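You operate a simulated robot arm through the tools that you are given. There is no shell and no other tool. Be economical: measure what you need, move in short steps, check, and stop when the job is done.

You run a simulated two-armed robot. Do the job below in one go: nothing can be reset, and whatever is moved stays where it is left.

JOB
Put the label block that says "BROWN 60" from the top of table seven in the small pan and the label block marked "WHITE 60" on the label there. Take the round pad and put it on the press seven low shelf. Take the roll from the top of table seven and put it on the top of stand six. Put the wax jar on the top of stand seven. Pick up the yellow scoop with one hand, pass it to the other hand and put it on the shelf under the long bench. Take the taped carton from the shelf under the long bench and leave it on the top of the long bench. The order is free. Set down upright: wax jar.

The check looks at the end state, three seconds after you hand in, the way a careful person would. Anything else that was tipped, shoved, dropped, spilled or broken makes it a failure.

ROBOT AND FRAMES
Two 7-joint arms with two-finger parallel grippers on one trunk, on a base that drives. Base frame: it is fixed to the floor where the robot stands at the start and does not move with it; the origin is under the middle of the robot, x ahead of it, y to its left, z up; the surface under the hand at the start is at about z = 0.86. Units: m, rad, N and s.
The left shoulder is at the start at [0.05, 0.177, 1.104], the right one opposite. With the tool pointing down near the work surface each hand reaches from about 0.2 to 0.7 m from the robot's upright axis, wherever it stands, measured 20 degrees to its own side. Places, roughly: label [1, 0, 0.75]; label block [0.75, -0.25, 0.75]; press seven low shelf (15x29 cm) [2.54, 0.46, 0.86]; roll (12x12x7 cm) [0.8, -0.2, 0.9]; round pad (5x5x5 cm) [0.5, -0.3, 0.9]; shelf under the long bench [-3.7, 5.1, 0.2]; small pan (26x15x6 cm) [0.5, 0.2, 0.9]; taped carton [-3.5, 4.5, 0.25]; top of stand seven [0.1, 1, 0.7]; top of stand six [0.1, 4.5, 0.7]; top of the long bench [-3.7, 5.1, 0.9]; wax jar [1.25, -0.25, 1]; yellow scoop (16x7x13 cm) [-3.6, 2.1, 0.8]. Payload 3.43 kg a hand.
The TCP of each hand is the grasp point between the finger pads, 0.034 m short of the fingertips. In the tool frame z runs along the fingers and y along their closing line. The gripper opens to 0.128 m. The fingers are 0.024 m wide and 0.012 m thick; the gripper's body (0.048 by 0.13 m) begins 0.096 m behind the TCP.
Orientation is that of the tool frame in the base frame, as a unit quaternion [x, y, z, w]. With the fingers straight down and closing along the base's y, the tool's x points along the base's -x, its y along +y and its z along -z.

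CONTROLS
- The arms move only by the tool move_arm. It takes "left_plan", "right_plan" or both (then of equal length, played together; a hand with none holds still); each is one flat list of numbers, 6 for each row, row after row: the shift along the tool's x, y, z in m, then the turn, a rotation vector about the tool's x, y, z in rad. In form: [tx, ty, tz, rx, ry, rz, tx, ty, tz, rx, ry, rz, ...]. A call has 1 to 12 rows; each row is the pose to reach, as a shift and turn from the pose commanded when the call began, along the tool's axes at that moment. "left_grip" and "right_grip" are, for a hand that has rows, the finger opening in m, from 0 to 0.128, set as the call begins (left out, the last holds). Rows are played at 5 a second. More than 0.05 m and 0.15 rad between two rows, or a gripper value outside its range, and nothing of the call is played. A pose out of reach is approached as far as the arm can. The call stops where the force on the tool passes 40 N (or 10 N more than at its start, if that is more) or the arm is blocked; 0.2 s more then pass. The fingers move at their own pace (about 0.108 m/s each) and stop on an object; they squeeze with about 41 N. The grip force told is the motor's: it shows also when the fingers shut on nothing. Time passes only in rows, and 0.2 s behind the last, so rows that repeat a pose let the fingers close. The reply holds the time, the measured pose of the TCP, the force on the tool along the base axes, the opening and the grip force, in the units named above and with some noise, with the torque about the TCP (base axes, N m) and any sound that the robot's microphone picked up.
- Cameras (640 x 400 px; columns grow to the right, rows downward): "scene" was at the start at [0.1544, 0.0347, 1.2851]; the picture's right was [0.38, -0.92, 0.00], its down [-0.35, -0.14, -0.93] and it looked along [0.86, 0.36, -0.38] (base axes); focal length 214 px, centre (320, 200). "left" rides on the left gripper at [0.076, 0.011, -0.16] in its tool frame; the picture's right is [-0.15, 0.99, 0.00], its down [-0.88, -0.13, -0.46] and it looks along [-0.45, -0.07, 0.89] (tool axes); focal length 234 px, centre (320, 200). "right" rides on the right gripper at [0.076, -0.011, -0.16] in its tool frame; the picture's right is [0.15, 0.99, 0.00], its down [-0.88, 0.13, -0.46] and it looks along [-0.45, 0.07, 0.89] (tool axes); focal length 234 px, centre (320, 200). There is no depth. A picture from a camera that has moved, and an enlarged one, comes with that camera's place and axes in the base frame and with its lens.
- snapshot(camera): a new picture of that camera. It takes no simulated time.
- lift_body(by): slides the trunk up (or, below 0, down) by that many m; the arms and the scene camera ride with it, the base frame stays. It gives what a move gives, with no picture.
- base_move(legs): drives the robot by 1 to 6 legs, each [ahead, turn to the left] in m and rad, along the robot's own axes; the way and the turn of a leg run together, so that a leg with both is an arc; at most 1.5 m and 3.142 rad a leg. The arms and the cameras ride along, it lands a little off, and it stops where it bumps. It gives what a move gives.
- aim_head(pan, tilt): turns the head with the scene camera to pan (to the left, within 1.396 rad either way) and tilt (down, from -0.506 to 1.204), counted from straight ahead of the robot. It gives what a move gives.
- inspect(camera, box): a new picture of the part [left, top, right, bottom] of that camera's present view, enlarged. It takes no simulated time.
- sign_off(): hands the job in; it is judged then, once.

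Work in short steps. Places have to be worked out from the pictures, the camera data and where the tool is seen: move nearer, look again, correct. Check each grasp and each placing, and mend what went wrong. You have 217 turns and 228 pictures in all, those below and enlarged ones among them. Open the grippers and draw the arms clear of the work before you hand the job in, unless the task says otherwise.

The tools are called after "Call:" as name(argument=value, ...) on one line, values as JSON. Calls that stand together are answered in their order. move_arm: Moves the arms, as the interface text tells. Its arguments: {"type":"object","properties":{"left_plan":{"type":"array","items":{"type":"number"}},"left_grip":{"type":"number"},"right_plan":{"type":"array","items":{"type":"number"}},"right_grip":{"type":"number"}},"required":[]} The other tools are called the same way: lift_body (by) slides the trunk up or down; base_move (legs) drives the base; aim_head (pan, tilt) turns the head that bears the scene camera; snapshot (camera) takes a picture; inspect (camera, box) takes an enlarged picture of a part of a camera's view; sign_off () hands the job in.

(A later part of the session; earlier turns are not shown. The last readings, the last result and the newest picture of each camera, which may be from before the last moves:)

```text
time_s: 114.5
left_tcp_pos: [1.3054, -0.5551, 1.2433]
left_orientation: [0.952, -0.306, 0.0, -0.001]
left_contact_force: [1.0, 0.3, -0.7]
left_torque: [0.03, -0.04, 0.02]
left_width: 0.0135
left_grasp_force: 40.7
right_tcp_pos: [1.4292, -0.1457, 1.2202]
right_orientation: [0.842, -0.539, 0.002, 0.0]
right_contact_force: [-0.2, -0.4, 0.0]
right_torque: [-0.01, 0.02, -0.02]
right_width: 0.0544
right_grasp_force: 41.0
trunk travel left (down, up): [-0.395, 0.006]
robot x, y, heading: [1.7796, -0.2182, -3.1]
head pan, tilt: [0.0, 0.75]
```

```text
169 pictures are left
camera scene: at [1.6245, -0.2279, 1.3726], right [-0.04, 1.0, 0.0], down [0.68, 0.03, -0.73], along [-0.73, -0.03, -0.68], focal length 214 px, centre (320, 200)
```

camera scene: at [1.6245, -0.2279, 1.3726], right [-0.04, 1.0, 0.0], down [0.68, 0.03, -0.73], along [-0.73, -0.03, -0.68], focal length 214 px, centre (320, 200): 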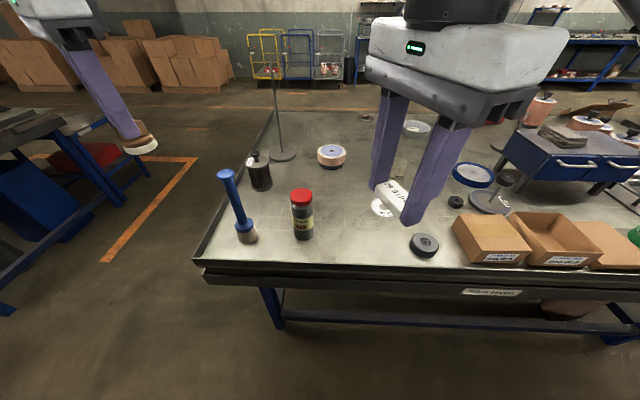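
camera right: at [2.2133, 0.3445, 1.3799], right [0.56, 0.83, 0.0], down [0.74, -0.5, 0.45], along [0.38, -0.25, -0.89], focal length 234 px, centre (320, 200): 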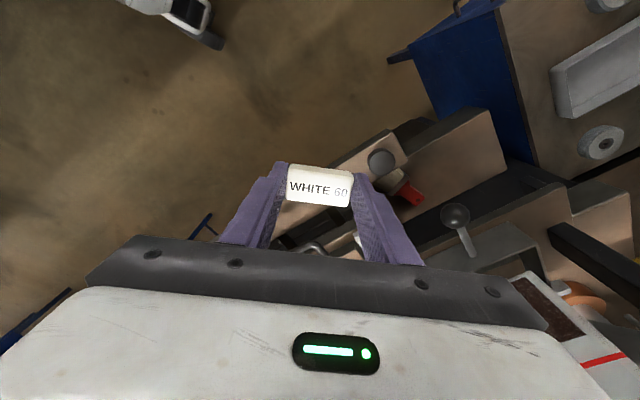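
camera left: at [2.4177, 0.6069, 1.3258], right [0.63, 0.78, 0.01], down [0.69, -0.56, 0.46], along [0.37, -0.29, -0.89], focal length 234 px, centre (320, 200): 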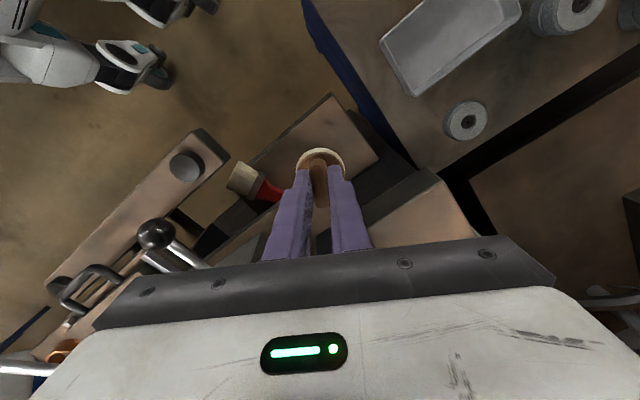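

Clear view: wax jar at about (1.215,-0.29), brush beside it at (1.24,-0.46), label at (1.105,-0.04), table edge x≈1.33. I pull the left hand back off the table, drive 0.1 m nearer and lower the trunk.

Call:
move_arm(left_plan=[0.0325, -0.0233, 0, 0, 0, 0, 0.065, -0.0466, 0, 0, 0, 0, 0.0975, -0.07, 0, 0, 0, 0, 0.13, -0.0933, 0, 0, 0, 0, 0.1625, -0.1166, 0, 0, 0, 0])

Call:
base_move(legs=[[0.1, -0.04]])

Call:
lift_body(by=-0.12)

Call:
snapshot(camera="scene")

Call:
snapshot(camera="right")

```text
time_s: 115.7
left_tcp_pos: [1.5047, -0.5542, 1.2439]
left_orientation: [0.952, -0.306, -0.001, -0.001]
left_contact_force: [-0.1, 0.1, -0.1]
left_torque: [0.0, 0.04, -0.01]
left_width: 0.0138
left_grasp_force: 40.9
right_tcp_pos: [1.4287, -0.1457, 1.2212]
right_orientation: [0.842, -0.539, 0.002, 0.001]
right_contact_force: [0.1, -0.1, 0.2]
right_torque: [-0.02, 0.01, 0.02]
right_width: 0.0547
right_grasp_force: 41.1
trunk travel left (down, up): [-0.395, 0.006]
robot x, y, heading: [1.7777, -0.2185, -3.101]
head pan, tilt: [0.0, 0.75]
```

```text
time_s: 116.8
left_tcp_pos: [1.39, -0.5439, 1.2432]
left_orientation: [0.946, -0.325, 0.0, -0.001]
left_contact_force: [0.2, 0.4, -0.1]
left_torque: [-0.02, -0.02, -0.01]
left_width: 0.0137
left_grasp_force: 41.0
right_tcp_pos: [1.3329, -0.1329, 1.2205]
right_orientation: [0.831, -0.556, 0.002, 0.0]
right_contact_force: [-0.5, -0.5, 0.2]
right_torque: [0.0, -0.02, -0.01]
right_width: 0.0544
right_grasp_force: 41.5
trunk travel left (down, up): [-0.395, 0.006]
robot x, y, heading: [1.6778, -0.2234, 3.141]
head pan, tilt: [0.0, 0.75]
```

```text
time_s: 118.3
left_tcp_pos: [1.3908, -0.5464, 1.1244]
left_orientation: [0.946, -0.325, 0.0, -0.002]
left_contact_force: [-1.1, -0.5, -0.4]
left_torque: [0.0, 0.04, 0.0]
left_width: 0.0137
left_grasp_force: 41.1
right_tcp_pos: [1.3317, -0.1319, 1.1]
right_orientation: [0.831, -0.556, 0.002, 0.0]
right_contact_force: [-0.1, 0.4, -0.3]
right_torque: [0.01, 0.01, 0.02]
right_width: 0.0547
right_grasp_force: 41.5
trunk travel left (down, up): [-0.275, 0.126]
robot x, y, heading: [1.6779, -0.2215, 3.141]
head pan, tilt: [0.0, 0.75]
```

```text
168 pictures are left
camera scene: at [1.5256, -0.2235, 1.2526], right [0.0, 1.0, 0.0], down [0.68, 0.0, -0.73], along [-0.73, 0.0, -0.68], focal length 214 px, centre (320, 200)
```

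scene: 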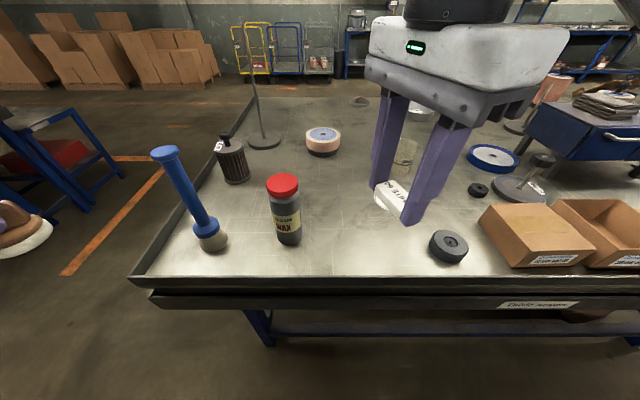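

```text
167 pictures are left
camera right: at [1.3719, -0.1978, 1.2601], right [-0.86, -0.51, 0.0], down [-0.46, 0.77, 0.45], along [-0.23, 0.39, -0.89], focal length 234 px, centre (320, 200)
```

right: 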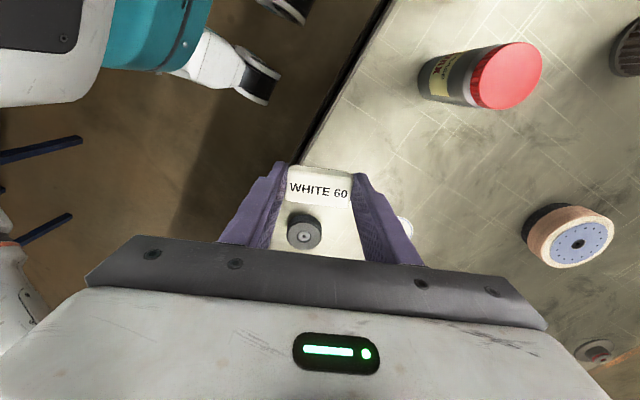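

I carry WHITE over the label and look down.

Call:
move_arm(right_plan=[-0.029, 0.029, 0, 0, 0, 0, -0.057, 0.058, 0, 0, 0, 0, -0.086, 0.087, 0, 0, 0, 0, -0.114, 0.116, 0, 0, 0, 0, -0.143, 0.145, 0.02, 0, 0, 0, -0.1716, 0.1746, 0.04, 0, 0, 0, -0.1716, 0.1746, 0.06, 0, 0, 0])

Call:
snapshot(camera="right")

Call:
inspect(camera="scene", box=[300, 100, 500, 280])

```text
time_s: 119.9
left_tcp_pos: [1.3896, -0.543, 1.1226]
left_orientation: [0.945, -0.326, 0.0, 0.0]
left_contact_force: [0.1, 0.4, -0.4]
left_torque: [0.0, -0.02, 0.0]
left_width: 0.0137
left_grasp_force: 41.2
right_tcp_pos: [1.1051, -0.0406, 1.0386]
right_orientation: [0.831, -0.556, 0.001, 0.0]
right_contact_force: [0.6, -0.4, -0.5]
right_torque: [0.0, 0.01, 0.02]
right_width: 0.0543
right_grasp_force: 41.0
trunk travel left (down, up): [-0.275, 0.126]
robot x, y, heading: [1.6803, -0.2209, 3.143]
head pan, tilt: [0.0, 0.75]
```

```text
166 pictures are left
camera right: at [1.1445, -0.1075, 1.1986], right [-0.86, -0.51, 0.0], down [-0.46, 0.77, 0.45], along [-0.23, 0.39, -0.89], focal length 234 px, centre (320, 200)
```

right: 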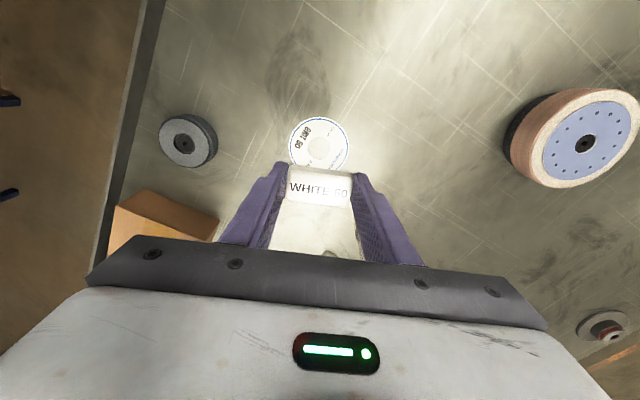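

```text
2.22 times, centred on (400, 190) of scene
camera zoom: at [1.5254, -0.2232, 1.2526], right [0.0, 1.0, 0.0], down [0.68, 0.0, -0.73], along [-0.73, 0.0, -0.68], focal length 477 px, centre (142, 222)
```

zoom: 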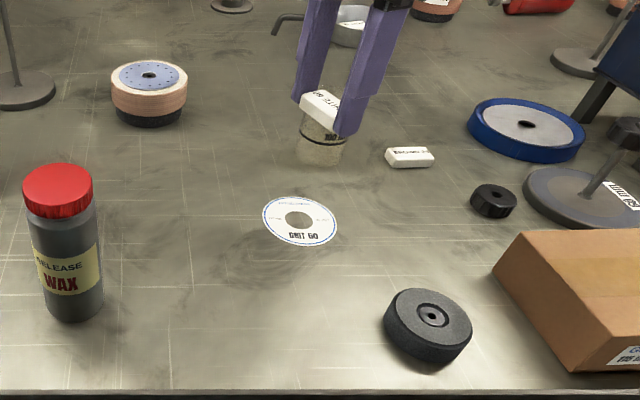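

Label disc ("GRIT 60") centre at (1.104,-0.035), right below. I lower the block to just above it.

Call:
move_arm(right_plan=[-0.005, -0.001, 0.04, 0, 0, 0, -0.005, -0.001, 0.08, 0, 0, 0, -0.005, -0.001, 0.12, 0, 0, 0, -0.005, -0.001, 0.135, 0, 0, 0, -0.005, -0.001, 0.14, 0, 0, 0, -0.005, -0.001, 0.14, 0, 0, 0])

Call:
inspect(camera="scene", box=[320, 140, 440, 240])

```text
time_s: 121.3
left_tcp_pos: [1.3914, -0.5448, 1.1237]
left_orientation: [0.946, -0.326, 0.0, -0.001]
left_contact_force: [0.4, -0.4, -0.1]
left_torque: [-0.02, -0.02, -0.02]
left_width: 0.0134
left_grasp_force: 41.0
right_tcp_pos: [1.1055, -0.036, 0.8997]
right_orientation: [0.831, -0.556, 0.001, 0.001]
right_contact_force: [-0.5, -0.1, 0.1]
right_torque: [0.01, -0.01, 0.01]
right_width: 0.0549
right_grasp_force: 40.4
trunk travel left (down, up): [-0.275, 0.126]
robot x, y, heading: [1.6838, -0.2259, 3.137]
head pan, tilt: [0.0, 0.75]
```

```text
4.00 times, centred on (380, 190) of scene
camera zoom: at [1.5255, -0.2235, 1.2525], right [0.0, 1.0, 0.0], down [0.68, 0.0, -0.73], along [-0.73, 0.0, -0.68], focal length 858 px, centre (80, 240)
```

zoom: 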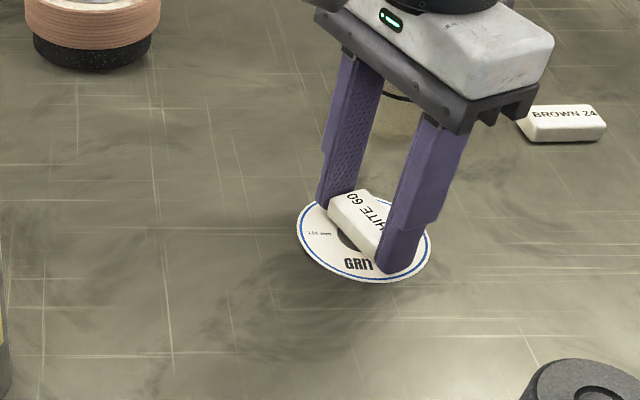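

Well centred on the label. Lower 3 mm, open, rise.

Call:
move_arm(right_plan=[0, 0, 0.003, 0, 0, 0, 0, 0, 0.003, 0, 0, 0])

Call:
move_arm(right_plan=[0, 0, 0, 0, 0, 0, 0, 0, 0, 0, 0, 0, 0, 0, -0.04, 0, 0, 0, 0, 0, -0.08, 0, 0, 0, 0, 0, -0.12, 0, 0, 0, 0, 0, -0.16, 0, 0, 0], right_grip=0.08)

Call:
inspect(camera="scene", box=[320, 140, 440, 240])

```text
time_s: 121.9
left_tcp_pos: [1.3902, -0.545, 1.1233]
left_orientation: [0.945, -0.326, 0.0, -0.002]
left_contact_force: [0.3, -0.6, -0.7]
left_torque: [0.0, -0.03, 0.04]
left_width: 0.0134
left_grasp_force: 40.9
right_tcp_pos: [1.1075, -0.0376, 0.8971]
right_orientation: [0.831, -0.556, 0.002, 0.001]
right_contact_force: [1.1, 0.3, 1.3]
right_torque: [0.02, 0.0, 0.01]
right_width: 0.0546
right_grasp_force: 41.0
trunk travel left (down, up): [-0.275, 0.126]
robot x, y, heading: [1.6803, -0.2227, 3.14]
head pan, tilt: [0.0, 0.75]
```

```text
time_s: 123.3
left_tcp_pos: [1.3909, -0.5455, 1.1234]
left_orientation: [0.945, -0.326, -0.001, -0.002]
left_contact_force: [-0.3, 0.2, -0.3]
left_torque: [-0.05, 0.02, 0.02]
left_width: 0.0136
left_grasp_force: 41.2
right_tcp_pos: [1.1033, -0.0386, 1.0555]
right_orientation: [0.831, -0.556, 0.001, 0.001]
right_contact_force: [-0.5, -0.5, -0.1]
right_torque: [-0.01, -0.02, -0.04]
right_width: 0.0799
right_grasp_force: 0.0
trunk travel left (down, up): [-0.275, 0.126]
robot x, y, heading: [1.6808, -0.2228, 3.139]
head pan, tilt: [0.0, 0.75]
```

```text
4.00 times, centred on (380, 190) of scene
camera zoom: at [1.5258, -0.2238, 1.2526], right [0.0, 1.0, 0.0], down [0.68, 0.0, -0.73], along [-0.73, 0.0, -0.68], focal length 858 px, centre (80, 240)
```

zoom: 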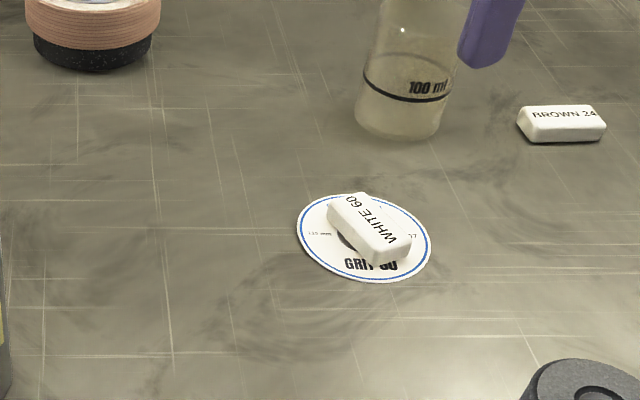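

WHITE 60 sits on the label. Now the pad: I raise the left hand, turn the base right 0.3 rad, and will set the pad on the free spot (1.22,−0.15).

Call:
move_arm(left_plan=[0, 0, -0.04, 0, 0, 0, 0, 0, -0.08, 0, 0, 0, 0, 0, -0.11, 0, 0, 0], right_plan=[0.03, -0.01, -0.03, 0, 0, 0, 0.06, -0.02, -0.06, 0, 0, 0, 0.08, -0.04, -0.09, 0, 0, 0])

Call:
base_move(legs=[[0, -0.3]])

```text
time_s: 124.1
left_tcp_pos: [1.3726, -0.5255, 1.2158]
left_orientation: [0.946, -0.325, 0.0, 0.0]
left_contact_force: [-0.4, 0.5, 0.0]
left_torque: [0.04, 0.04, -0.02]
left_width: 0.0137
left_grasp_force: 41.1
left hand out of reach, approached as far as the arm can: row 2, 3
right_tcp_pos: [1.1742, -0.0956, 1.1426]
right_orientation: [0.831, -0.556, 0.001, 0.001]
right_contact_force: [-0.2, 0.0, 0.9]
right_torque: [0.01, 0.0, 0.01]
right_width: 0.08
right_grasp_force: 0.1
trunk travel left (down, up): [-0.275, 0.126]
robot x, y, heading: [1.6796, -0.2252, 3.14]
head pan, tilt: [0.0, 0.75]
```

```text
time_s: 125.5
left_tcp_pos: [1.2942, -0.4203, 1.2155]
left_orientation: [0.885, -0.465, 0.001, 0.0]
left_contact_force: [-0.7, -0.1, -1.0]
left_torque: [-0.04, 0.01, -0.02]
left_width: 0.0138
left_grasp_force: 40.7
right_tcp_pos: [1.2336, 0.0506, 1.1413]
right_orientation: [0.738, -0.674, 0.002, 0.001]
right_contact_force: [-0.2, 0.5, -0.1]
right_torque: [-0.02, 0.03, -0.01]
right_width: 0.0802
right_grasp_force: 0.0
trunk travel left (down, up): [-0.275, 0.126]
robot x, y, heading: [1.6802, -0.2211, 2.843]
head pan, tilt: [0.0, 0.75]
```

I bring the left hand with the pad over (1.22,−0.15) while turning it, and move the right hand aside.

Call:
move_arm(left_plan=[-0.038, -0.013, 0, 0, 0, -0.094, -0.075, -0.026, 0, 0, 0, -0.188, -0.113, -0.039, 0, 0, 0, -0.282, -0.151, -0.053, 0, 0, 0, -0.376, -0.189, -0.066, 0, 0, 0, -0.47, -0.226, -0.079, 0, 0, 0, -0.564, -0.264, -0.092, 0, 0, 0, -0.658], right_plan=[-0.03, 0, 0, 0, 0, 0, -0.06, 0, 0, 0, 0, 0, -0.09, 0, 0, 0, 0, 0, -0.12, 0, 0, 0, 0, 0, -0.14, 0, 0, 0, 0, 0, -0.14, 0, 0, 0, 0, 0, -0.14, 0, 0, 0, 0, 0])

Call:
snapshot(camera="left")

Call:
snapshot(camera="scene")

```text
time_s: 127.1
left_tcp_pos: [1.2202, -0.1473, 1.2137]
left_orientation: [0.988, -0.152, 0.001, -0.001]
left_contact_force: [0.1, 0.2, -0.6]
left_torque: [-0.01, 0.0, 0.02]
left_width: 0.0136
left_grasp_force: 41.0
right_tcp_pos: [1.2196, 0.1912, 1.1418]
right_orientation: [0.737, -0.676, 0.002, 0.002]
right_contact_force: [-0.1, -0.3, -1.4]
right_torque: [-0.03, -0.03, -0.03]
right_width: 0.08
right_grasp_force: 0.0
trunk travel left (down, up): [-0.275, 0.126]
robot x, y, heading: [1.6812, -0.2206, 2.839]
head pan, tilt: [0.0, 0.75]
```

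```text
162 pictures are left
camera left: at [1.2886, -0.1819, 1.3745], right [-0.44, -0.9, 0.0], down [-0.8, 0.39, 0.45], along [-0.41, 0.2, -0.89], focal length 234 px, centre (320, 200)
```

left: 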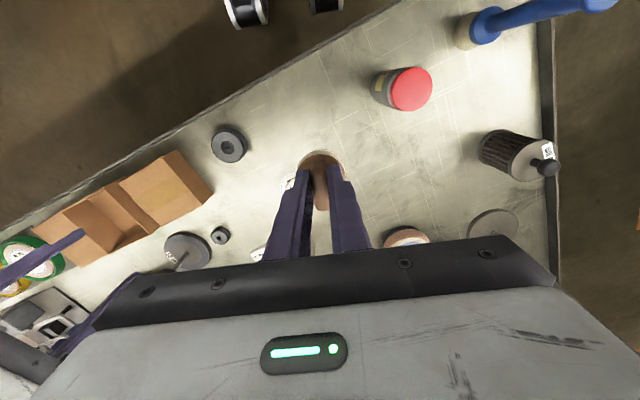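

```text
161 pictures are left
camera scene: at [1.5324, -0.1769, 1.2525], right [0.3, 0.95, 0.0], down [0.65, -0.2, -0.73], along [-0.7, 0.22, -0.68], focal length 214 px, centre (320, 200)
```

scene: 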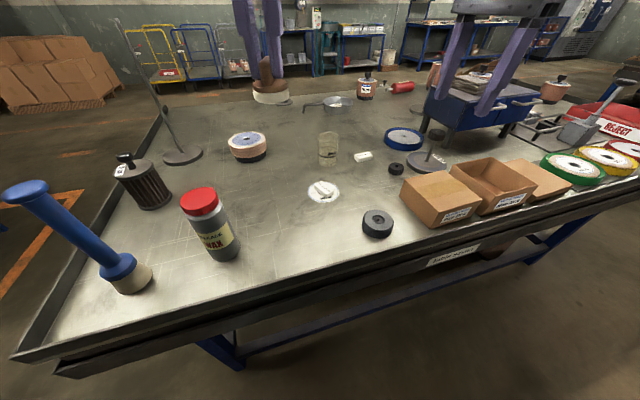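

The spot is free. I lower the pad to just above the table.

Call:
move_arm(left_plan=[0, 0, 0.045, 0, 0, 0, 0, 0, 0.09, 0, 0, 0, 0, 0, 0.135, 0, 0, 0, 0, 0, 0.18, 0, 0, 0, 0, 0, 0.225, 0, 0, 0, 0, 0, 0.26, 0, 0, 0, 0, 0, 0.28, 0, 0, 0, 0, 0, 0.287, 0, 0, 0, 0, 0, 0.287, 0, 0, 0])

Call:
inspect(camera="scene", box=[200, 130, 400, 280])

```text
time_s: 129.1
left_tcp_pos: [1.2205, -0.1513, 0.9298]
left_orientation: [0.988, -0.153, 0.0, -0.001]
left_contact_force: [-0.2, -0.4, 0.1]
left_torque: [-0.04, 0.01, 0.0]
left_width: 0.0135
left_grasp_force: 41.2
right_tcp_pos: [1.219, 0.1885, 1.1419]
right_orientation: [0.738, -0.675, 0.001, 0.003]
right_contact_force: [-0.3, 0.9, 0.2]
right_torque: [0.0, 0.0, 0.01]
right_width: 0.08
right_grasp_force: 0.0
trunk travel left (down, up): [-0.275, 0.126]
robot x, y, heading: [1.679, -0.2229, 2.841]
head pan, tilt: [0.0, 0.75]
```

```text
2.67 times, centred on (300, 205) of scene
camera zoom: at [1.5323, -0.178, 1.2525], right [0.3, 0.95, 0.0], down [0.65, -0.2, -0.73], along [-0.7, 0.22, -0.68], focal length 572 px, centre (373, 187)
```

zoom: 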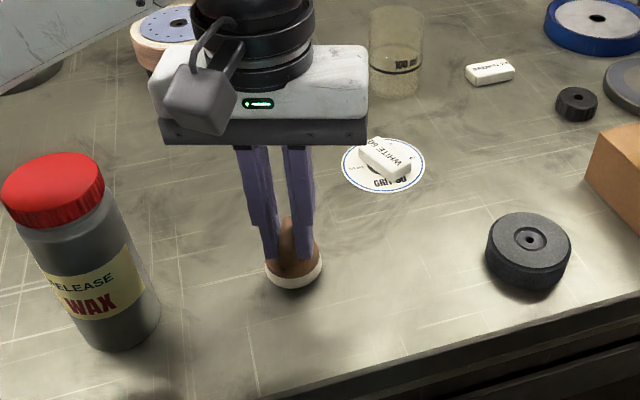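

I lower the last 7 mm, release the pad and rise, then tilt the tool about 43° forward behind the bar.

Call:
move_arm(left_plan=[0, 0, 0.007, 0, 0, 0, 0, 0, 0.007, 0, 0, 0])

Call:
move_arm(left_plan=[0, 0, 0, 0, 0, 0, 0, 0, 0, 0, 0, 0, 0, 0, -0.04, 0, 0, 0, 0, 0, -0.08, 0, 0, 0, 0.03, 0, -0.08, 0, 0, 0, 0.074, 0, -0.08, 0, 0, 0], left_grip=0.045)

Call:
inspect(camera="scene", box=[200, 130, 400, 280])

```text
time_s: 129.7
left_tcp_pos: [1.2218, -0.151, 0.9245]
left_orientation: [0.988, -0.154, 0.0, -0.001]
left_contact_force: [0.4, -0.6, -0.1]
left_torque: [0.01, -0.02, -0.03]
left_width: 0.0137
left_grasp_force: 41.1
right_tcp_pos: [1.2188, 0.1888, 1.143]
right_orientation: [0.738, -0.675, 0.001, 0.002]
right_contact_force: [0.6, -0.4, 0.2]
right_torque: [-0.01, 0.0, 0.02]
right_width: 0.0802
right_grasp_force: 0.0
trunk travel left (down, up): [-0.275, 0.126]
robot x, y, heading: [1.6773, -0.2195, 2.842]
head pan, tilt: [0.0, 0.75]
```

```text
time_s: 131.1
left_tcp_pos: [1.2927, -0.1708, 1.0017]
left_orientation: [0.988, -0.153, 0.0, -0.001]
left_contact_force: [0.5, -0.2, 0.9]
left_torque: [0.01, 0.01, 0.01]
left_width: 0.0453
left_grasp_force: 0.1
right_tcp_pos: [1.2206, 0.1891, 1.1431]
right_orientation: [0.737, -0.675, 0.001, 0.002]
right_contact_force: [-0.3, 1.0, 0.3]
right_torque: [0.0, -0.01, 0.02]
right_width: 0.0801
right_grasp_force: 0.1
trunk travel left (down, up): [-0.275, 0.126]
robot x, y, heading: [1.6809, -0.2232, 2.841]
head pan, tilt: [0.0, 0.75]
```

```text
2.67 times, centred on (300, 205) of scene
camera zoom: at [1.5328, -0.1781, 1.2526], right [0.3, 0.95, 0.0], down [0.65, -0.2, -0.73], along [-0.7, 0.22, -0.68], focal length 572 px, centre (373, 187)
```

zoom: 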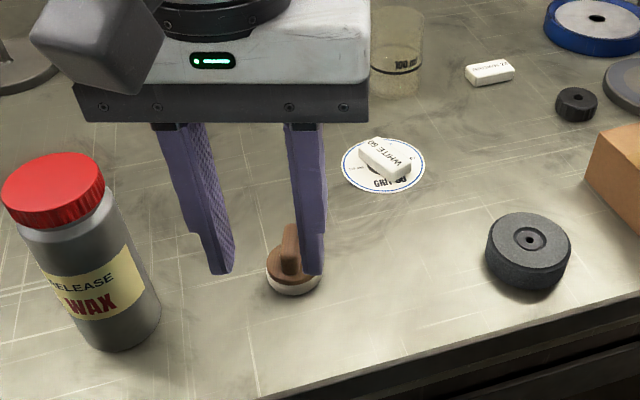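

The pad stands on the table. Now I tilt the left tool forward.

Call:
move_arm(left_plan=[0, 0, 0, 0, -0.145, 0, 0, 0, 0, 0, -0.29, 0, 0, 0, 0, 0, -0.435, 0, 0, 0, 0.0, 0, -0.58, 0, 0, 0, 0.01, 0, -0.72, 0, 0, 0, 0.02, 0, -0.75, 0])

Call:
snapshot(camera="left")

Call:
inspect(camera="scene", box=[200, 130, 400, 280])

```text
time_s: 132.5
left_tcp_pos: [1.2923, -0.1721, 0.9827]
left_orientation: [0.919, -0.142, -0.362, -0.057]
left_contact_force: [0.7, -0.4, 0.4]
left_torque: [0.0, -0.01, 0.02]
left_width: 0.0448
left_grasp_force: 0.1
right_tcp_pos: [1.2183, 0.1899, 1.1431]
right_orientation: [0.738, -0.675, 0.002, 0.0]
right_contact_force: [0.4, 0.0, -0.5]
right_torque: [-0.01, -0.01, 0.0]
right_width: 0.0797
right_grasp_force: 0.1
trunk travel left (down, up): [-0.275, 0.126]
robot x, y, heading: [1.6784, -0.2221, 2.834]
head pan, tilt: [0.0, 0.75]
```

```text
158 pictures are left
camera left: at [1.4438, -0.2331, 1.0476], right [-0.4, -0.91, 0.1], down [-0.28, 0.22, 0.93], along [-0.87, 0.35, -0.34], focal length 234 px, centre (320, 200)
```

left: 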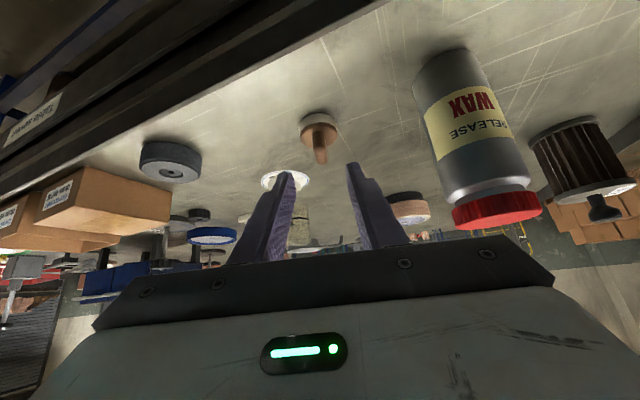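

```text
2.67 times, centred on (300, 205) of scene
camera zoom: at [1.5324, -0.178, 1.2526], right [0.3, 0.95, 0.0], down [0.65, -0.2, -0.73], along [-0.7, 0.22, -0.68], focal length 572 px, centre (373, 187)
```

zoom: 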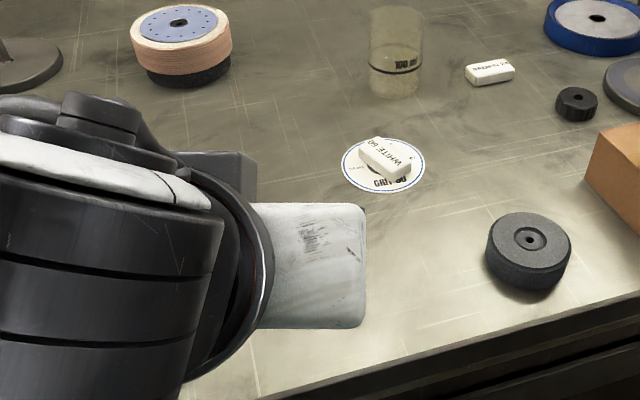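

The bar lies between the fingertips. I move 8 cm along the tool axis and close.

Call:
move_arm(left_plan=[0, 0, 0.03, 0, 0, 0, 0, 0, 0.06, 0, 0, 0, 0, 0, 0.078, 0, 0, 0, 0, 0, 0.078, 0, 0, 0])

Call:
snapshot(camera="left")

```text
time_s: 133.5
left_tcp_pos: [1.2379, -0.1564, 0.9253]
left_orientation: [0.919, -0.141, -0.363, -0.057]
left_contact_force: [-0.7, 0.6, -0.2]
left_torque: [0.02, 0.0, 0.01]
left_width: 0.0452
left_grasp_force: 0.1
right_tcp_pos: [1.2195, 0.1895, 1.142]
right_orientation: [0.738, -0.674, 0.001, 0.0]
right_contact_force: [0.6, -0.4, -0.1]
right_torque: [0.01, -0.05, -0.03]
right_width: 0.08
right_grasp_force: 0.0
trunk travel left (down, up): [-0.275, 0.126]
robot x, y, heading: [1.6795, -0.2244, 2.841]
head pan, tilt: [0.0, 0.75]
```

```text
156 pictures are left
camera left: at [1.3913, -0.2178, 0.9912], right [-0.4, -0.91, 0.1], down [-0.28, 0.22, 0.93], along [-0.87, 0.35, -0.34], focal length 234 px, centre (320, 200)
```

left: 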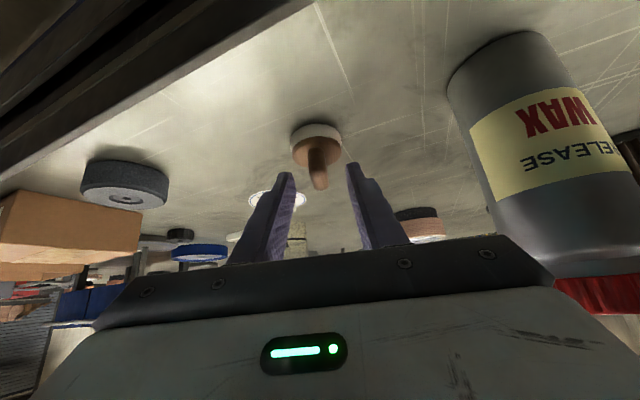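

A few mm further, then close on the bar and lift 6 cm.

Call:
move_arm(left_plan=[0, 0, 0.005, 0, 0, 0, 0, 0, 0.005, 0, 0, 0])

Call:
move_arm(left_plan=[0, 0, 0, 0, 0, 0, 0, 0, 0, 0, 0, 0, 0, 0, 0, 0, 0, 0], left_grip=0.0)

Call:
move_arm(left_plan=[-0.02, 0, -0.022, 0, 0, 0, -0.041, 0, -0.044, 0, 0, 0, -0.041, 0, -0.044, 0, 0, 0])

Call:
snapshot(camera="left")

```text
time_s: 134.1
left_tcp_pos: [1.2352, -0.1546, 0.9215]
left_orientation: [0.92, -0.142, -0.362, -0.056]
left_contact_force: [-0.9, -0.8, 0.0]
left_torque: [0.01, -0.02, -0.01]
left_width: 0.045
left_grasp_force: 0.0
right_tcp_pos: [1.2188, 0.1889, 1.1424]
right_orientation: [0.737, -0.676, 0.001, 0.001]
right_contact_force: [-0.1, 0.3, -0.6]
right_torque: [0.0, 0.0, 0.02]
right_width: 0.08
right_grasp_force: 0.0
trunk travel left (down, up): [-0.275, 0.126]
robot x, y, heading: [1.6792, -0.2238, 2.843]
head pan, tilt: [0.0, 0.75]
```

```text
time_s: 134.9
left_tcp_pos: [1.2362, -0.155, 0.9215]
left_orientation: [0.92, -0.142, -0.361, -0.057]
left_contact_force: [-0.3, -0.4, -0.7]
left_torque: [-0.01, -0.01, 0.0]
left_width: 0.0137
left_grasp_force: 41.1
right_tcp_pos: [1.219, 0.1892, 1.1433]
right_orientation: [0.738, -0.675, 0.002, 0.001]
right_contact_force: [0.8, 0.6, -0.2]
right_torque: [-0.01, -0.01, 0.0]
right_width: 0.0798
right_grasp_force: 0.1
trunk travel left (down, up): [-0.275, 0.126]
robot x, y, heading: [1.6817, -0.2236, 2.84]
head pan, tilt: [0.0, 0.75]
```

```text
time_s: 135.7
left_tcp_pos: [1.2375, -0.156, 0.9815]
left_orientation: [0.92, -0.142, -0.361, -0.056]
left_contact_force: [-0.5, -0.2, -0.1]
left_torque: [-0.01, -0.01, -0.01]
left_width: 0.0135
left_grasp_force: 40.9
right_tcp_pos: [1.2198, 0.1879, 1.1433]
right_orientation: [0.738, -0.675, 0.001, 0.002]
right_contact_force: [-0.9, 0.0, -0.5]
right_torque: [-0.01, 0.0, -0.02]
right_width: 0.0802
right_grasp_force: 0.1
trunk travel left (down, up): [-0.275, 0.126]
robot x, y, heading: [1.6786, -0.2235, 2.839]
head pan, tilt: [0.0, 0.75]
```

```text
155 pictures are left
camera left: at [1.3901, -0.2163, 1.0471], right [-0.4, -0.91, 0.1], down [-0.28, 0.22, 0.93], along [-0.87, 0.35, -0.34], focal length 234 px, centre (320, 200)
```

left: 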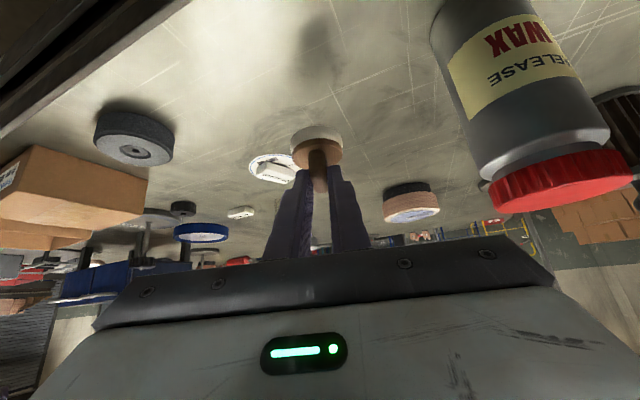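

The pad is held with the tool tilted and hangs level. I raise it, pull the right hand in, and drive back to the press.

Call:
move_arm(left_plan=[-0.02, 0, -0.022, 0, 0, 0, -0.041, 0, -0.044, 0, 0, 0, -0.061, 0, -0.066, 0, 0, 0, -0.082, 0, -0.088, 0, 0, 0, -0.102, 0, -0.11, 0, 0, 0], right_plan=[0.025, -0.038, 0, 0, 0, 0, 0.05, -0.076, 0, 0, 0, 0, 0.076, -0.114, 0, 0, 0, 0, 0.1, -0.152, 0, 0, 0, 0, 0.127, -0.19, 0, 0, 0, 0])

Call:
base_move(legs=[[-0.1, 0], [0, -1.27], [0.5, 0], [0, -1.45]])

Call:
aim_head(pan=0.2, tilt=0.6)

Call:
snapshot(camera="scene")

```text
time_s: 136.9
left_tcp_pos: [1.2383, -0.1559, 1.1321]
left_orientation: [0.92, -0.142, -0.361, -0.056]
left_contact_force: [-0.1, -0.5, -0.1]
left_torque: [0.0, 0.0, 0.0]
left_width: 0.0134
left_grasp_force: 40.7
right_tcp_pos: [1.4202, 0.0772, 1.1434]
right_orientation: [0.737, -0.676, 0.002, 0.002]
right_contact_force: [0.4, 0.0, 0.3]
right_torque: [0.01, -0.01, 0.0]
right_width: 0.0801
right_grasp_force: 0.1
trunk travel left (down, up): [-0.275, 0.126]
robot x, y, heading: [1.6778, -0.2221, 2.84]
head pan, tilt: [0.0, 0.75]
```

```text
time_s: 147.1
left_tcp_pos: [2.1874, 0.3572, 1.1324]
left_orientation: [-0.063, 0.928, 0.024, 0.366]
left_contact_force: [0.0, -0.7, 0.1]
left_torque: [-0.03, 0.0, 0.0]
left_width: 0.0136
left_grasp_force: 40.9
right_tcp_pos: [2.1229, 0.0688, 1.1432]
right_orientation: [0.498, 0.867, 0.001, -0.002]
right_contact_force: [-0.5, 0.4, 0.2]
right_torque: [-0.02, 0.02, 0.04]
right_width: 0.0799
right_grasp_force: 0.1
trunk travel left (down, up): [-0.275, 0.126]
robot x, y, heading: [1.7564, 0.2278, 0.147]
head pan, tilt: [0.0, 0.75]
```

```text
time_s: 147.8
left_tcp_pos: [2.1869, 0.3579, 1.1322]
left_orientation: [-0.061, 0.929, 0.023, 0.365]
left_contact_force: [0.6, 0.1, -0.7]
left_torque: [0.02, 0.03, -0.02]
left_width: 0.0138
left_grasp_force: 40.6
right_tcp_pos: [2.1226, 0.0693, 1.1425]
right_orientation: [0.498, 0.867, 0.001, -0.001]
right_contact_force: [0.5, 0.1, -0.9]
right_torque: [0.0, 0.01, -0.04]
right_width: 0.0801
right_grasp_force: 0.1
trunk travel left (down, up): [-0.275, 0.126]
robot x, y, heading: [1.7579, 0.2274, 0.141]
head pan, tilt: [0.201, 0.6]
```

```text
154 pictures are left
camera scene: at [1.9101, 0.2685, 1.2654], right [0.33, -0.94, 0.0], down [-0.53, -0.19, -0.82], along [0.78, 0.27, -0.57], focal length 214 px, centre (320, 200)
```

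scene: 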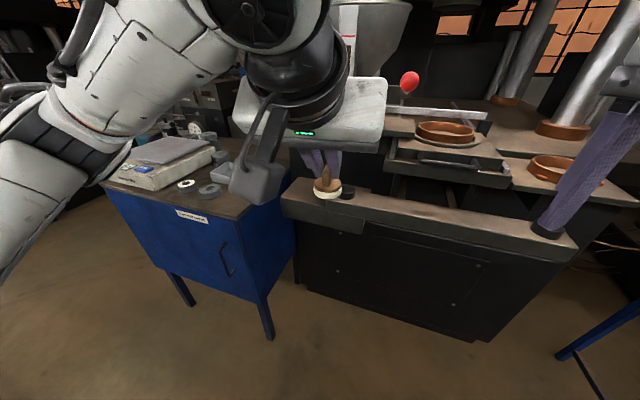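

I zoom to fix the low shelf's corner from this second viewpoint.

Call:
inspect(camera="scene", box=[240, 140, 420, 260])

Call:
snapshot(camera="left")

```text
3.33 times, centred on (330, 200) of scene
camera zoom: at [1.9101, 0.2685, 1.2654], right [0.33, -0.94, 0.0], down [-0.53, -0.19, -0.82], along [0.78, 0.27, -0.57], focal length 715 px, centre (287, 200)
```

zoom: 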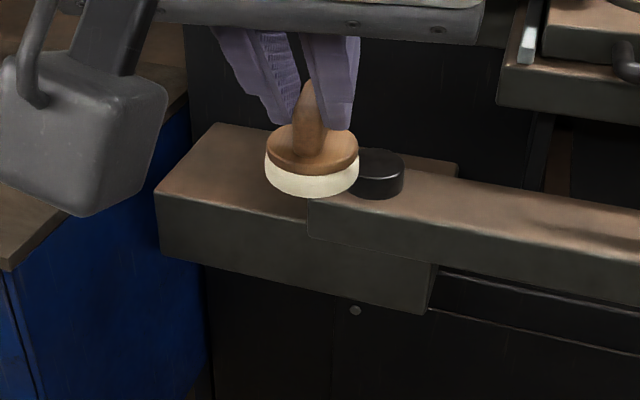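

```text
152 pictures are left
camera left: at [2.0229, 0.3465, 1.1974], right [-0.03, 0.99, 0.1], down [0.35, -0.08, 0.93], along [0.94, 0.06, -0.34], focal length 234 px, centre (320, 200)
```

left: 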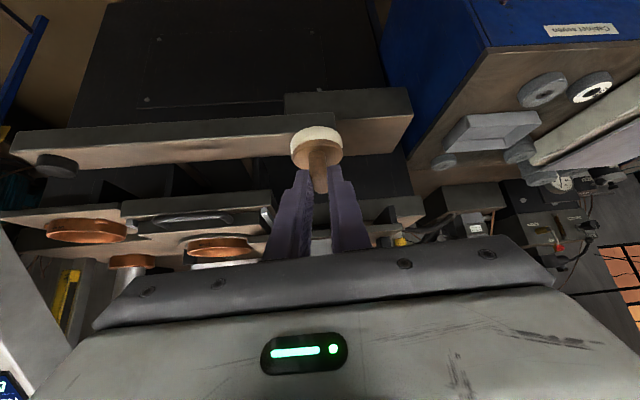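

The low shelf: x 2.44–2.585, y 0.30–0.59, z≈0.862, with the button bar occupying y<0.435. Goal for the pad centre: (2.505,0.52). I shift the hand left and down in front of the shelf, then drive 0.14 m closer.

Call:
move_arm(left_plan=[0.0, 0.04, 0.0, 0, 0, 0, 0.0, 0.08, 0.0, 0, 0, 0, 0.0, 0.12, 0.0, 0, 0, 0, 0.02, 0.15, 0.022, 0, 0, 0, 0.046, 0.15, 0.05, 0, 0, 0, 0.073, 0.15, 0.08, 0, 0, 0, 0.102, 0.15, 0.11, 0, 0, 0])

Call:
base_move(legs=[[0.13, 0]])

Call:
inspect(camera="scene", box=[160, 120, 400, 300])

Call:
snapshot(camera="left")

```text
time_s: 149.4
left_tcp_pos: [2.1662, 0.5062, 0.9808]
left_orientation: [-0.063, 0.928, 0.024, 0.366]
left_contact_force: [-0.5, 0.0, 0.4]
left_torque: [0.05, 0.0, -0.01]
left_width: 0.0135
left_grasp_force: 40.9
right_tcp_pos: [2.1229, 0.069, 1.1432]
right_orientation: [0.497, 0.867, 0.0, -0.002]
right_contact_force: [1.2, 1.2, 0.2]
right_torque: [-0.01, 0.0, 0.01]
right_width: 0.08
right_grasp_force: 0.0
trunk travel left (down, up): [-0.275, 0.126]
robot x, y, heading: [1.7577, 0.2299, 0.142]
head pan, tilt: [0.201, 0.6]
```

```text
time_s: 150.7
left_tcp_pos: [2.2968, 0.5209, 0.9798]
left_orientation: [-0.061, 0.929, 0.023, 0.365]
left_contact_force: [0.1, -0.4, -0.2]
left_torque: [0.03, 0.01, 0.0]
left_width: 0.0137
left_grasp_force: 40.5
right_tcp_pos: [2.2529, 0.0859, 1.1421]
right_orientation: [0.5, 0.866, 0.0, -0.002]
right_contact_force: [-0.1, 0.2, 0.7]
right_torque: [-0.01, 0.01, 0.01]
right_width: 0.0798
right_grasp_force: 0.1
trunk travel left (down, up): [-0.275, 0.126]
robot x, y, heading: [1.888, 0.2483, 0.137]
head pan, tilt: [0.201, 0.6]
```

```text
2.22 times, centred on (280, 210) of scene
camera zoom: at [2.0407, 0.2861, 1.2653], right [0.33, -0.94, 0.0], down [-0.53, -0.19, -0.82], along [0.78, 0.27, -0.57], focal length 477 px, centre (409, 178)
```

zoom: 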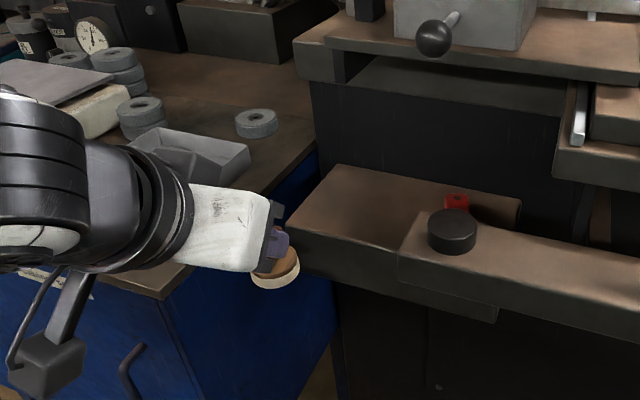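

```text
150 pictures are left
camera left: at [2.1333, 0.5112, 1.0463], right [-0.02, 0.99, 0.1], down [0.35, -0.08, 0.93], along [0.94, 0.05, -0.34], focal length 234 px, centre (320, 200)
```

left: 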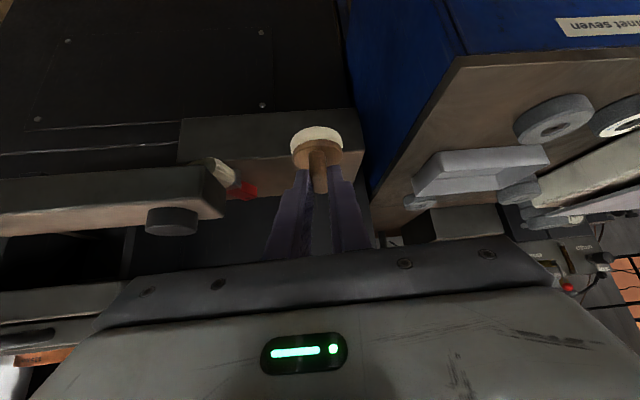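

Path clear. I slide the pad in over the low shelf, ending about 6 mm above it.

Call:
move_arm(left_plan=[-0.021, -0.006, 0.033, 0, 0, 0, -0.042, -0.011, 0.067, 0, 0, 0, -0.064, -0.017, 0.1, 0, 0, 0, -0.085, -0.022, 0.133, 0, 0, 0, -0.106, -0.028, 0.1667, 0, 0, 0, -0.106, -0.028, 0.1667, 0, 0, 0])

Call:
inspect(camera="scene", box=[200, 120, 400, 270])

Call:
snapshot(camera="left")

```text
time_s: 152.1
left_tcp_pos: [2.49, 0.5181, 0.9292]
left_orientation: [-0.061, 0.928, 0.023, 0.366]
left_contact_force: [-0.2, -0.5, 0.2]
left_torque: [0.04, 0.01, 0.0]
left_width: 0.014
left_grasp_force: 41.0
right_tcp_pos: [2.2517, 0.0854, 1.1431]
right_orientation: [0.499, 0.867, 0.001, -0.002]
right_contact_force: [-0.4, -0.4, -0.1]
right_torque: [-0.02, -0.03, 0.05]
right_width: 0.0801
right_grasp_force: 0.0
trunk travel left (down, up): [-0.275, 0.126]
robot x, y, heading: [1.8908, 0.2487, 0.132]
head pan, tilt: [0.201, 0.6]
```

```text
2.67 times, centred on (300, 195) of scene
camera zoom: at [2.04, 0.2861, 1.2654], right [0.33, -0.94, 0.0], down [-0.53, -0.19, -0.83], along [0.78, 0.27, -0.56], focal length 572 px, centre (373, 213)
```

zoom: 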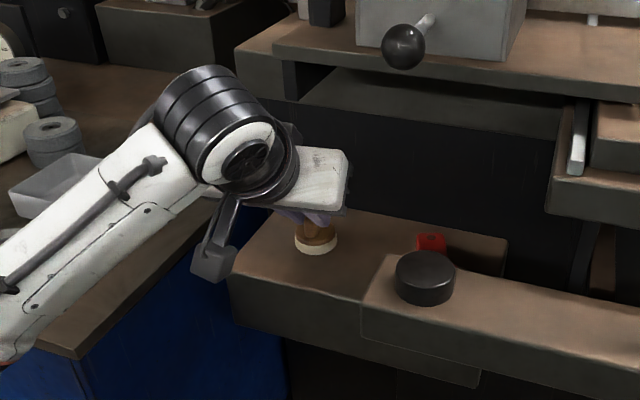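

```text
148 pictures are left
camera left: at [2.3262, 0.5075, 0.9949], right [-0.02, 0.99, 0.1], down [0.35, -0.08, 0.93], along [0.94, 0.05, -0.34], focal length 234 px, centre (320, 200)
```

left: 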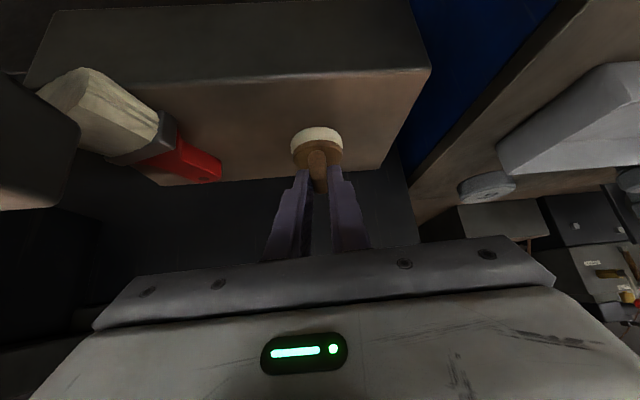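

The pad is over the shelf. I lower in small steps watching the force.

Call:
move_arm(left_plan=[0.002, 0, 0.0022, 0, 0, 0, 0.004, 0, 0.0044, 0, 0, 0, 0.0048, 0, 0.0051, 0, 0, 0, 0.0048, 0, 0.0051, 0, 0, 0])

Call:
inspect(camera="left", box=[240, 60, 440, 220])

```text
time_s: 153.1
left_tcp_pos: [2.4893, 0.5181, 0.9238]
left_orientation: [-0.06, 0.929, 0.023, 0.365]
left_contact_force: [0.9, 0.7, -0.7]
left_torque: [-0.03, 0.02, -0.03]
left_width: 0.0139
left_grasp_force: 40.7
right_tcp_pos: [2.2514, 0.0857, 1.1429]
right_orientation: [0.5, 0.866, 0.002, -0.002]
right_contact_force: [0.0, 0.5, -1.0]
right_torque: [-0.02, -0.01, 0.01]
right_width: 0.0798
right_grasp_force: 0.0
trunk travel left (down, up): [-0.275, 0.126]
robot x, y, heading: [1.8847, 0.2493, 0.132]
head pan, tilt: [0.201, 0.6]
```

```text
2.50 times, centred on (340, 140) of left
camera zoom: at [2.3256, 0.5074, 0.99], right [-0.02, 0.99, 0.1], down [0.35, -0.08, 0.93], along [0.94, 0.05, -0.34], focal length 585 px, centre (270, 350)
```

zoom: 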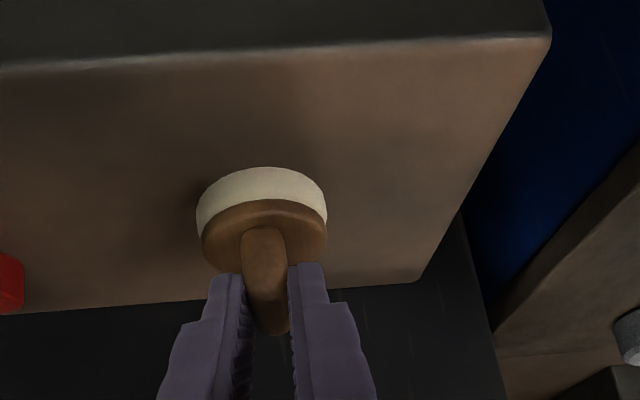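

Still no contact; 2 mm steps further.

Call:
move_arm(left_plan=[0.0014, 0, 0.0015, 0, 0, 0, 0.0027, 0, 0.0029, 0, 0, 0, 0.0027, 0, 0.0029, 0, 0, 0])

```text
time_s: 153.9
left_tcp_pos: [2.49, 0.518, 0.9205]
left_orientation: [-0.06, 0.928, 0.022, 0.366]
left_contact_force: [0.1, -0.3, -0.3]
left_torque: [-0.01, 0.01, -0.02]
left_width: 0.0133
left_grasp_force: 41.2
right_tcp_pos: [2.2519, 0.0845, 1.1433]
right_orientation: [0.5, 0.866, 0.001, -0.001]
right_contact_force: [0.0, 0.3, 0.3]
right_torque: [0.0, -0.03, -0.02]
right_width: 0.08
right_grasp_force: 0.1
trunk travel left (down, up): [-0.275, 0.126]
robot x, y, heading: [1.8861, 0.246, 0.139]
head pan, tilt: [0.201, 0.6]
```

Call:
move_arm(left_plan=[0.0014, 0, 0.0015, 0, 0, 0, 0.0027, 0, 0.0029, 0, 0, 0, 0.0041, 0, 0.0044, 0, 0, 0, 0.0041, 0, 0.0044, 0, 0, 0])

Call:
inspect(camera="left", box=[240, 60, 440, 220])

```text
time_s: 154.9
left_tcp_pos: [2.4894, 0.5172, 0.9138]
left_orientation: [-0.061, 0.929, 0.024, 0.365]
left_contact_force: [-0.4, -1.1, -0.5]
left_torque: [0.03, 0.01, -0.01]
left_width: 0.0134
left_grasp_force: 41.4
right_tcp_pos: [2.2524, 0.0861, 1.1435]
right_orientation: [0.499, 0.866, 0.001, -0.002]
right_contact_force: [0.4, -0.2, 0.1]
right_torque: [0.02, 0.0, 0.0]
right_width: 0.08
right_grasp_force: 0.1
trunk travel left (down, up): [-0.275, 0.126]
robot x, y, heading: [1.8855, 0.2456, 0.135]
head pan, tilt: [0.201, 0.6]
```

```text
2.50 times, centred on (340, 140) of left
camera zoom: at [2.3255, 0.5075, 0.9797], right [-0.02, 0.99, 0.1], down [0.35, -0.08, 0.93], along [0.94, 0.05, -0.34], focal length 585 px, centre (270, 350)
```

zoom: 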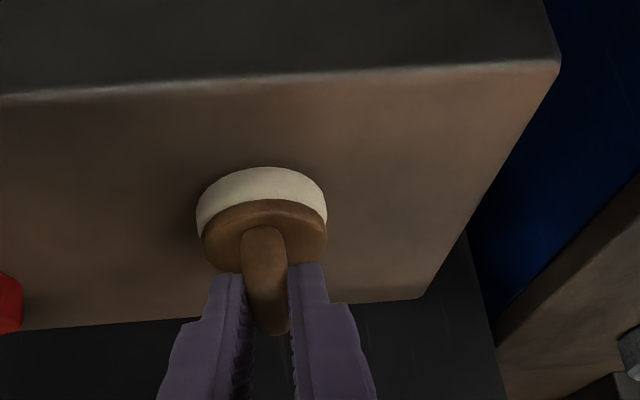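

Bottom is at 0.852 and still no contact, so the shelf is a bit lower. I continue in 2.5 mm steps.

Call:
move_arm(left_plan=[0.0017, 0, 0.0018, 0, 0, 0, 0.0034, 0, 0.0037, 0, 0, 0, 0.0051, 0, 0.0055, 0, 0, 0, 0.0068, 0, 0.0073, 0, 0, 0, 0.0068, 0, 0.0073, 0, 0, 0])

Call:
inspect(camera="left", box=[240, 60, 440, 220])

Call:
inspect(camera="scene", box=[200, 120, 400, 270])

```text
time_s: 156.1
left_tcp_pos: [2.4913, 0.5175, 0.9112]
left_orientation: [-0.061, 0.926, 0.024, 0.372]
left_contact_force: [-1.1, 0.5, 28.0]
left_torque: [-0.01, -0.05, 0.0]
left_width: 0.0139
left_grasp_force: 41.4
right_tcp_pos: [2.2494, 0.0852, 1.1437]
right_orientation: [0.5, 0.866, 0.002, 0.0]
right_contact_force: [0.1, 0.0, 0.5]
right_torque: [0.05, 0.01, 0.01]
right_width: 0.0804
right_grasp_force: 0.1
trunk travel left (down, up): [-0.275, 0.126]
robot x, y, heading: [1.8836, 0.2487, 0.134]
head pan, tilt: [0.201, 0.6]
```

```text
2.50 times, centred on (340, 140) of left
camera zoom: at [2.3245, 0.507, 0.974], right [-0.02, 0.99, 0.1], down [0.33, -0.09, 0.94], along [0.94, 0.05, -0.33], focal length 585 px, centre (270, 350)
```

zoom: 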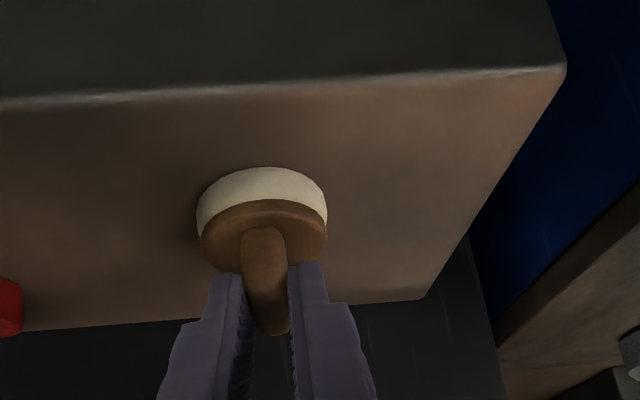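

```text
2.67 times, centred on (300, 195) of scene
camera zoom: at [2.0372, 0.2848, 1.2662], right [0.33, -0.94, 0.0], down [-0.53, -0.19, -0.83], along [0.78, 0.27, -0.56], focal length 572 px, centre (373, 213)
```

zoom: 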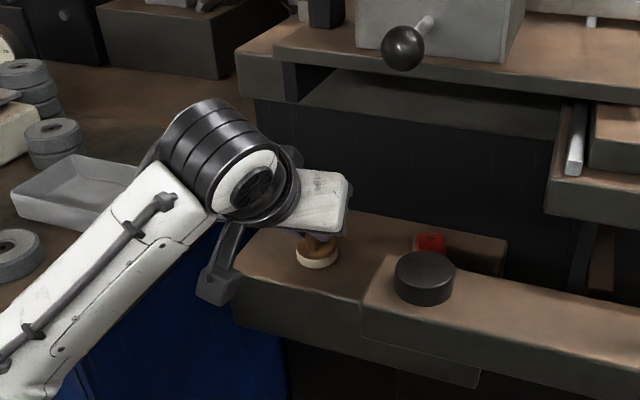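

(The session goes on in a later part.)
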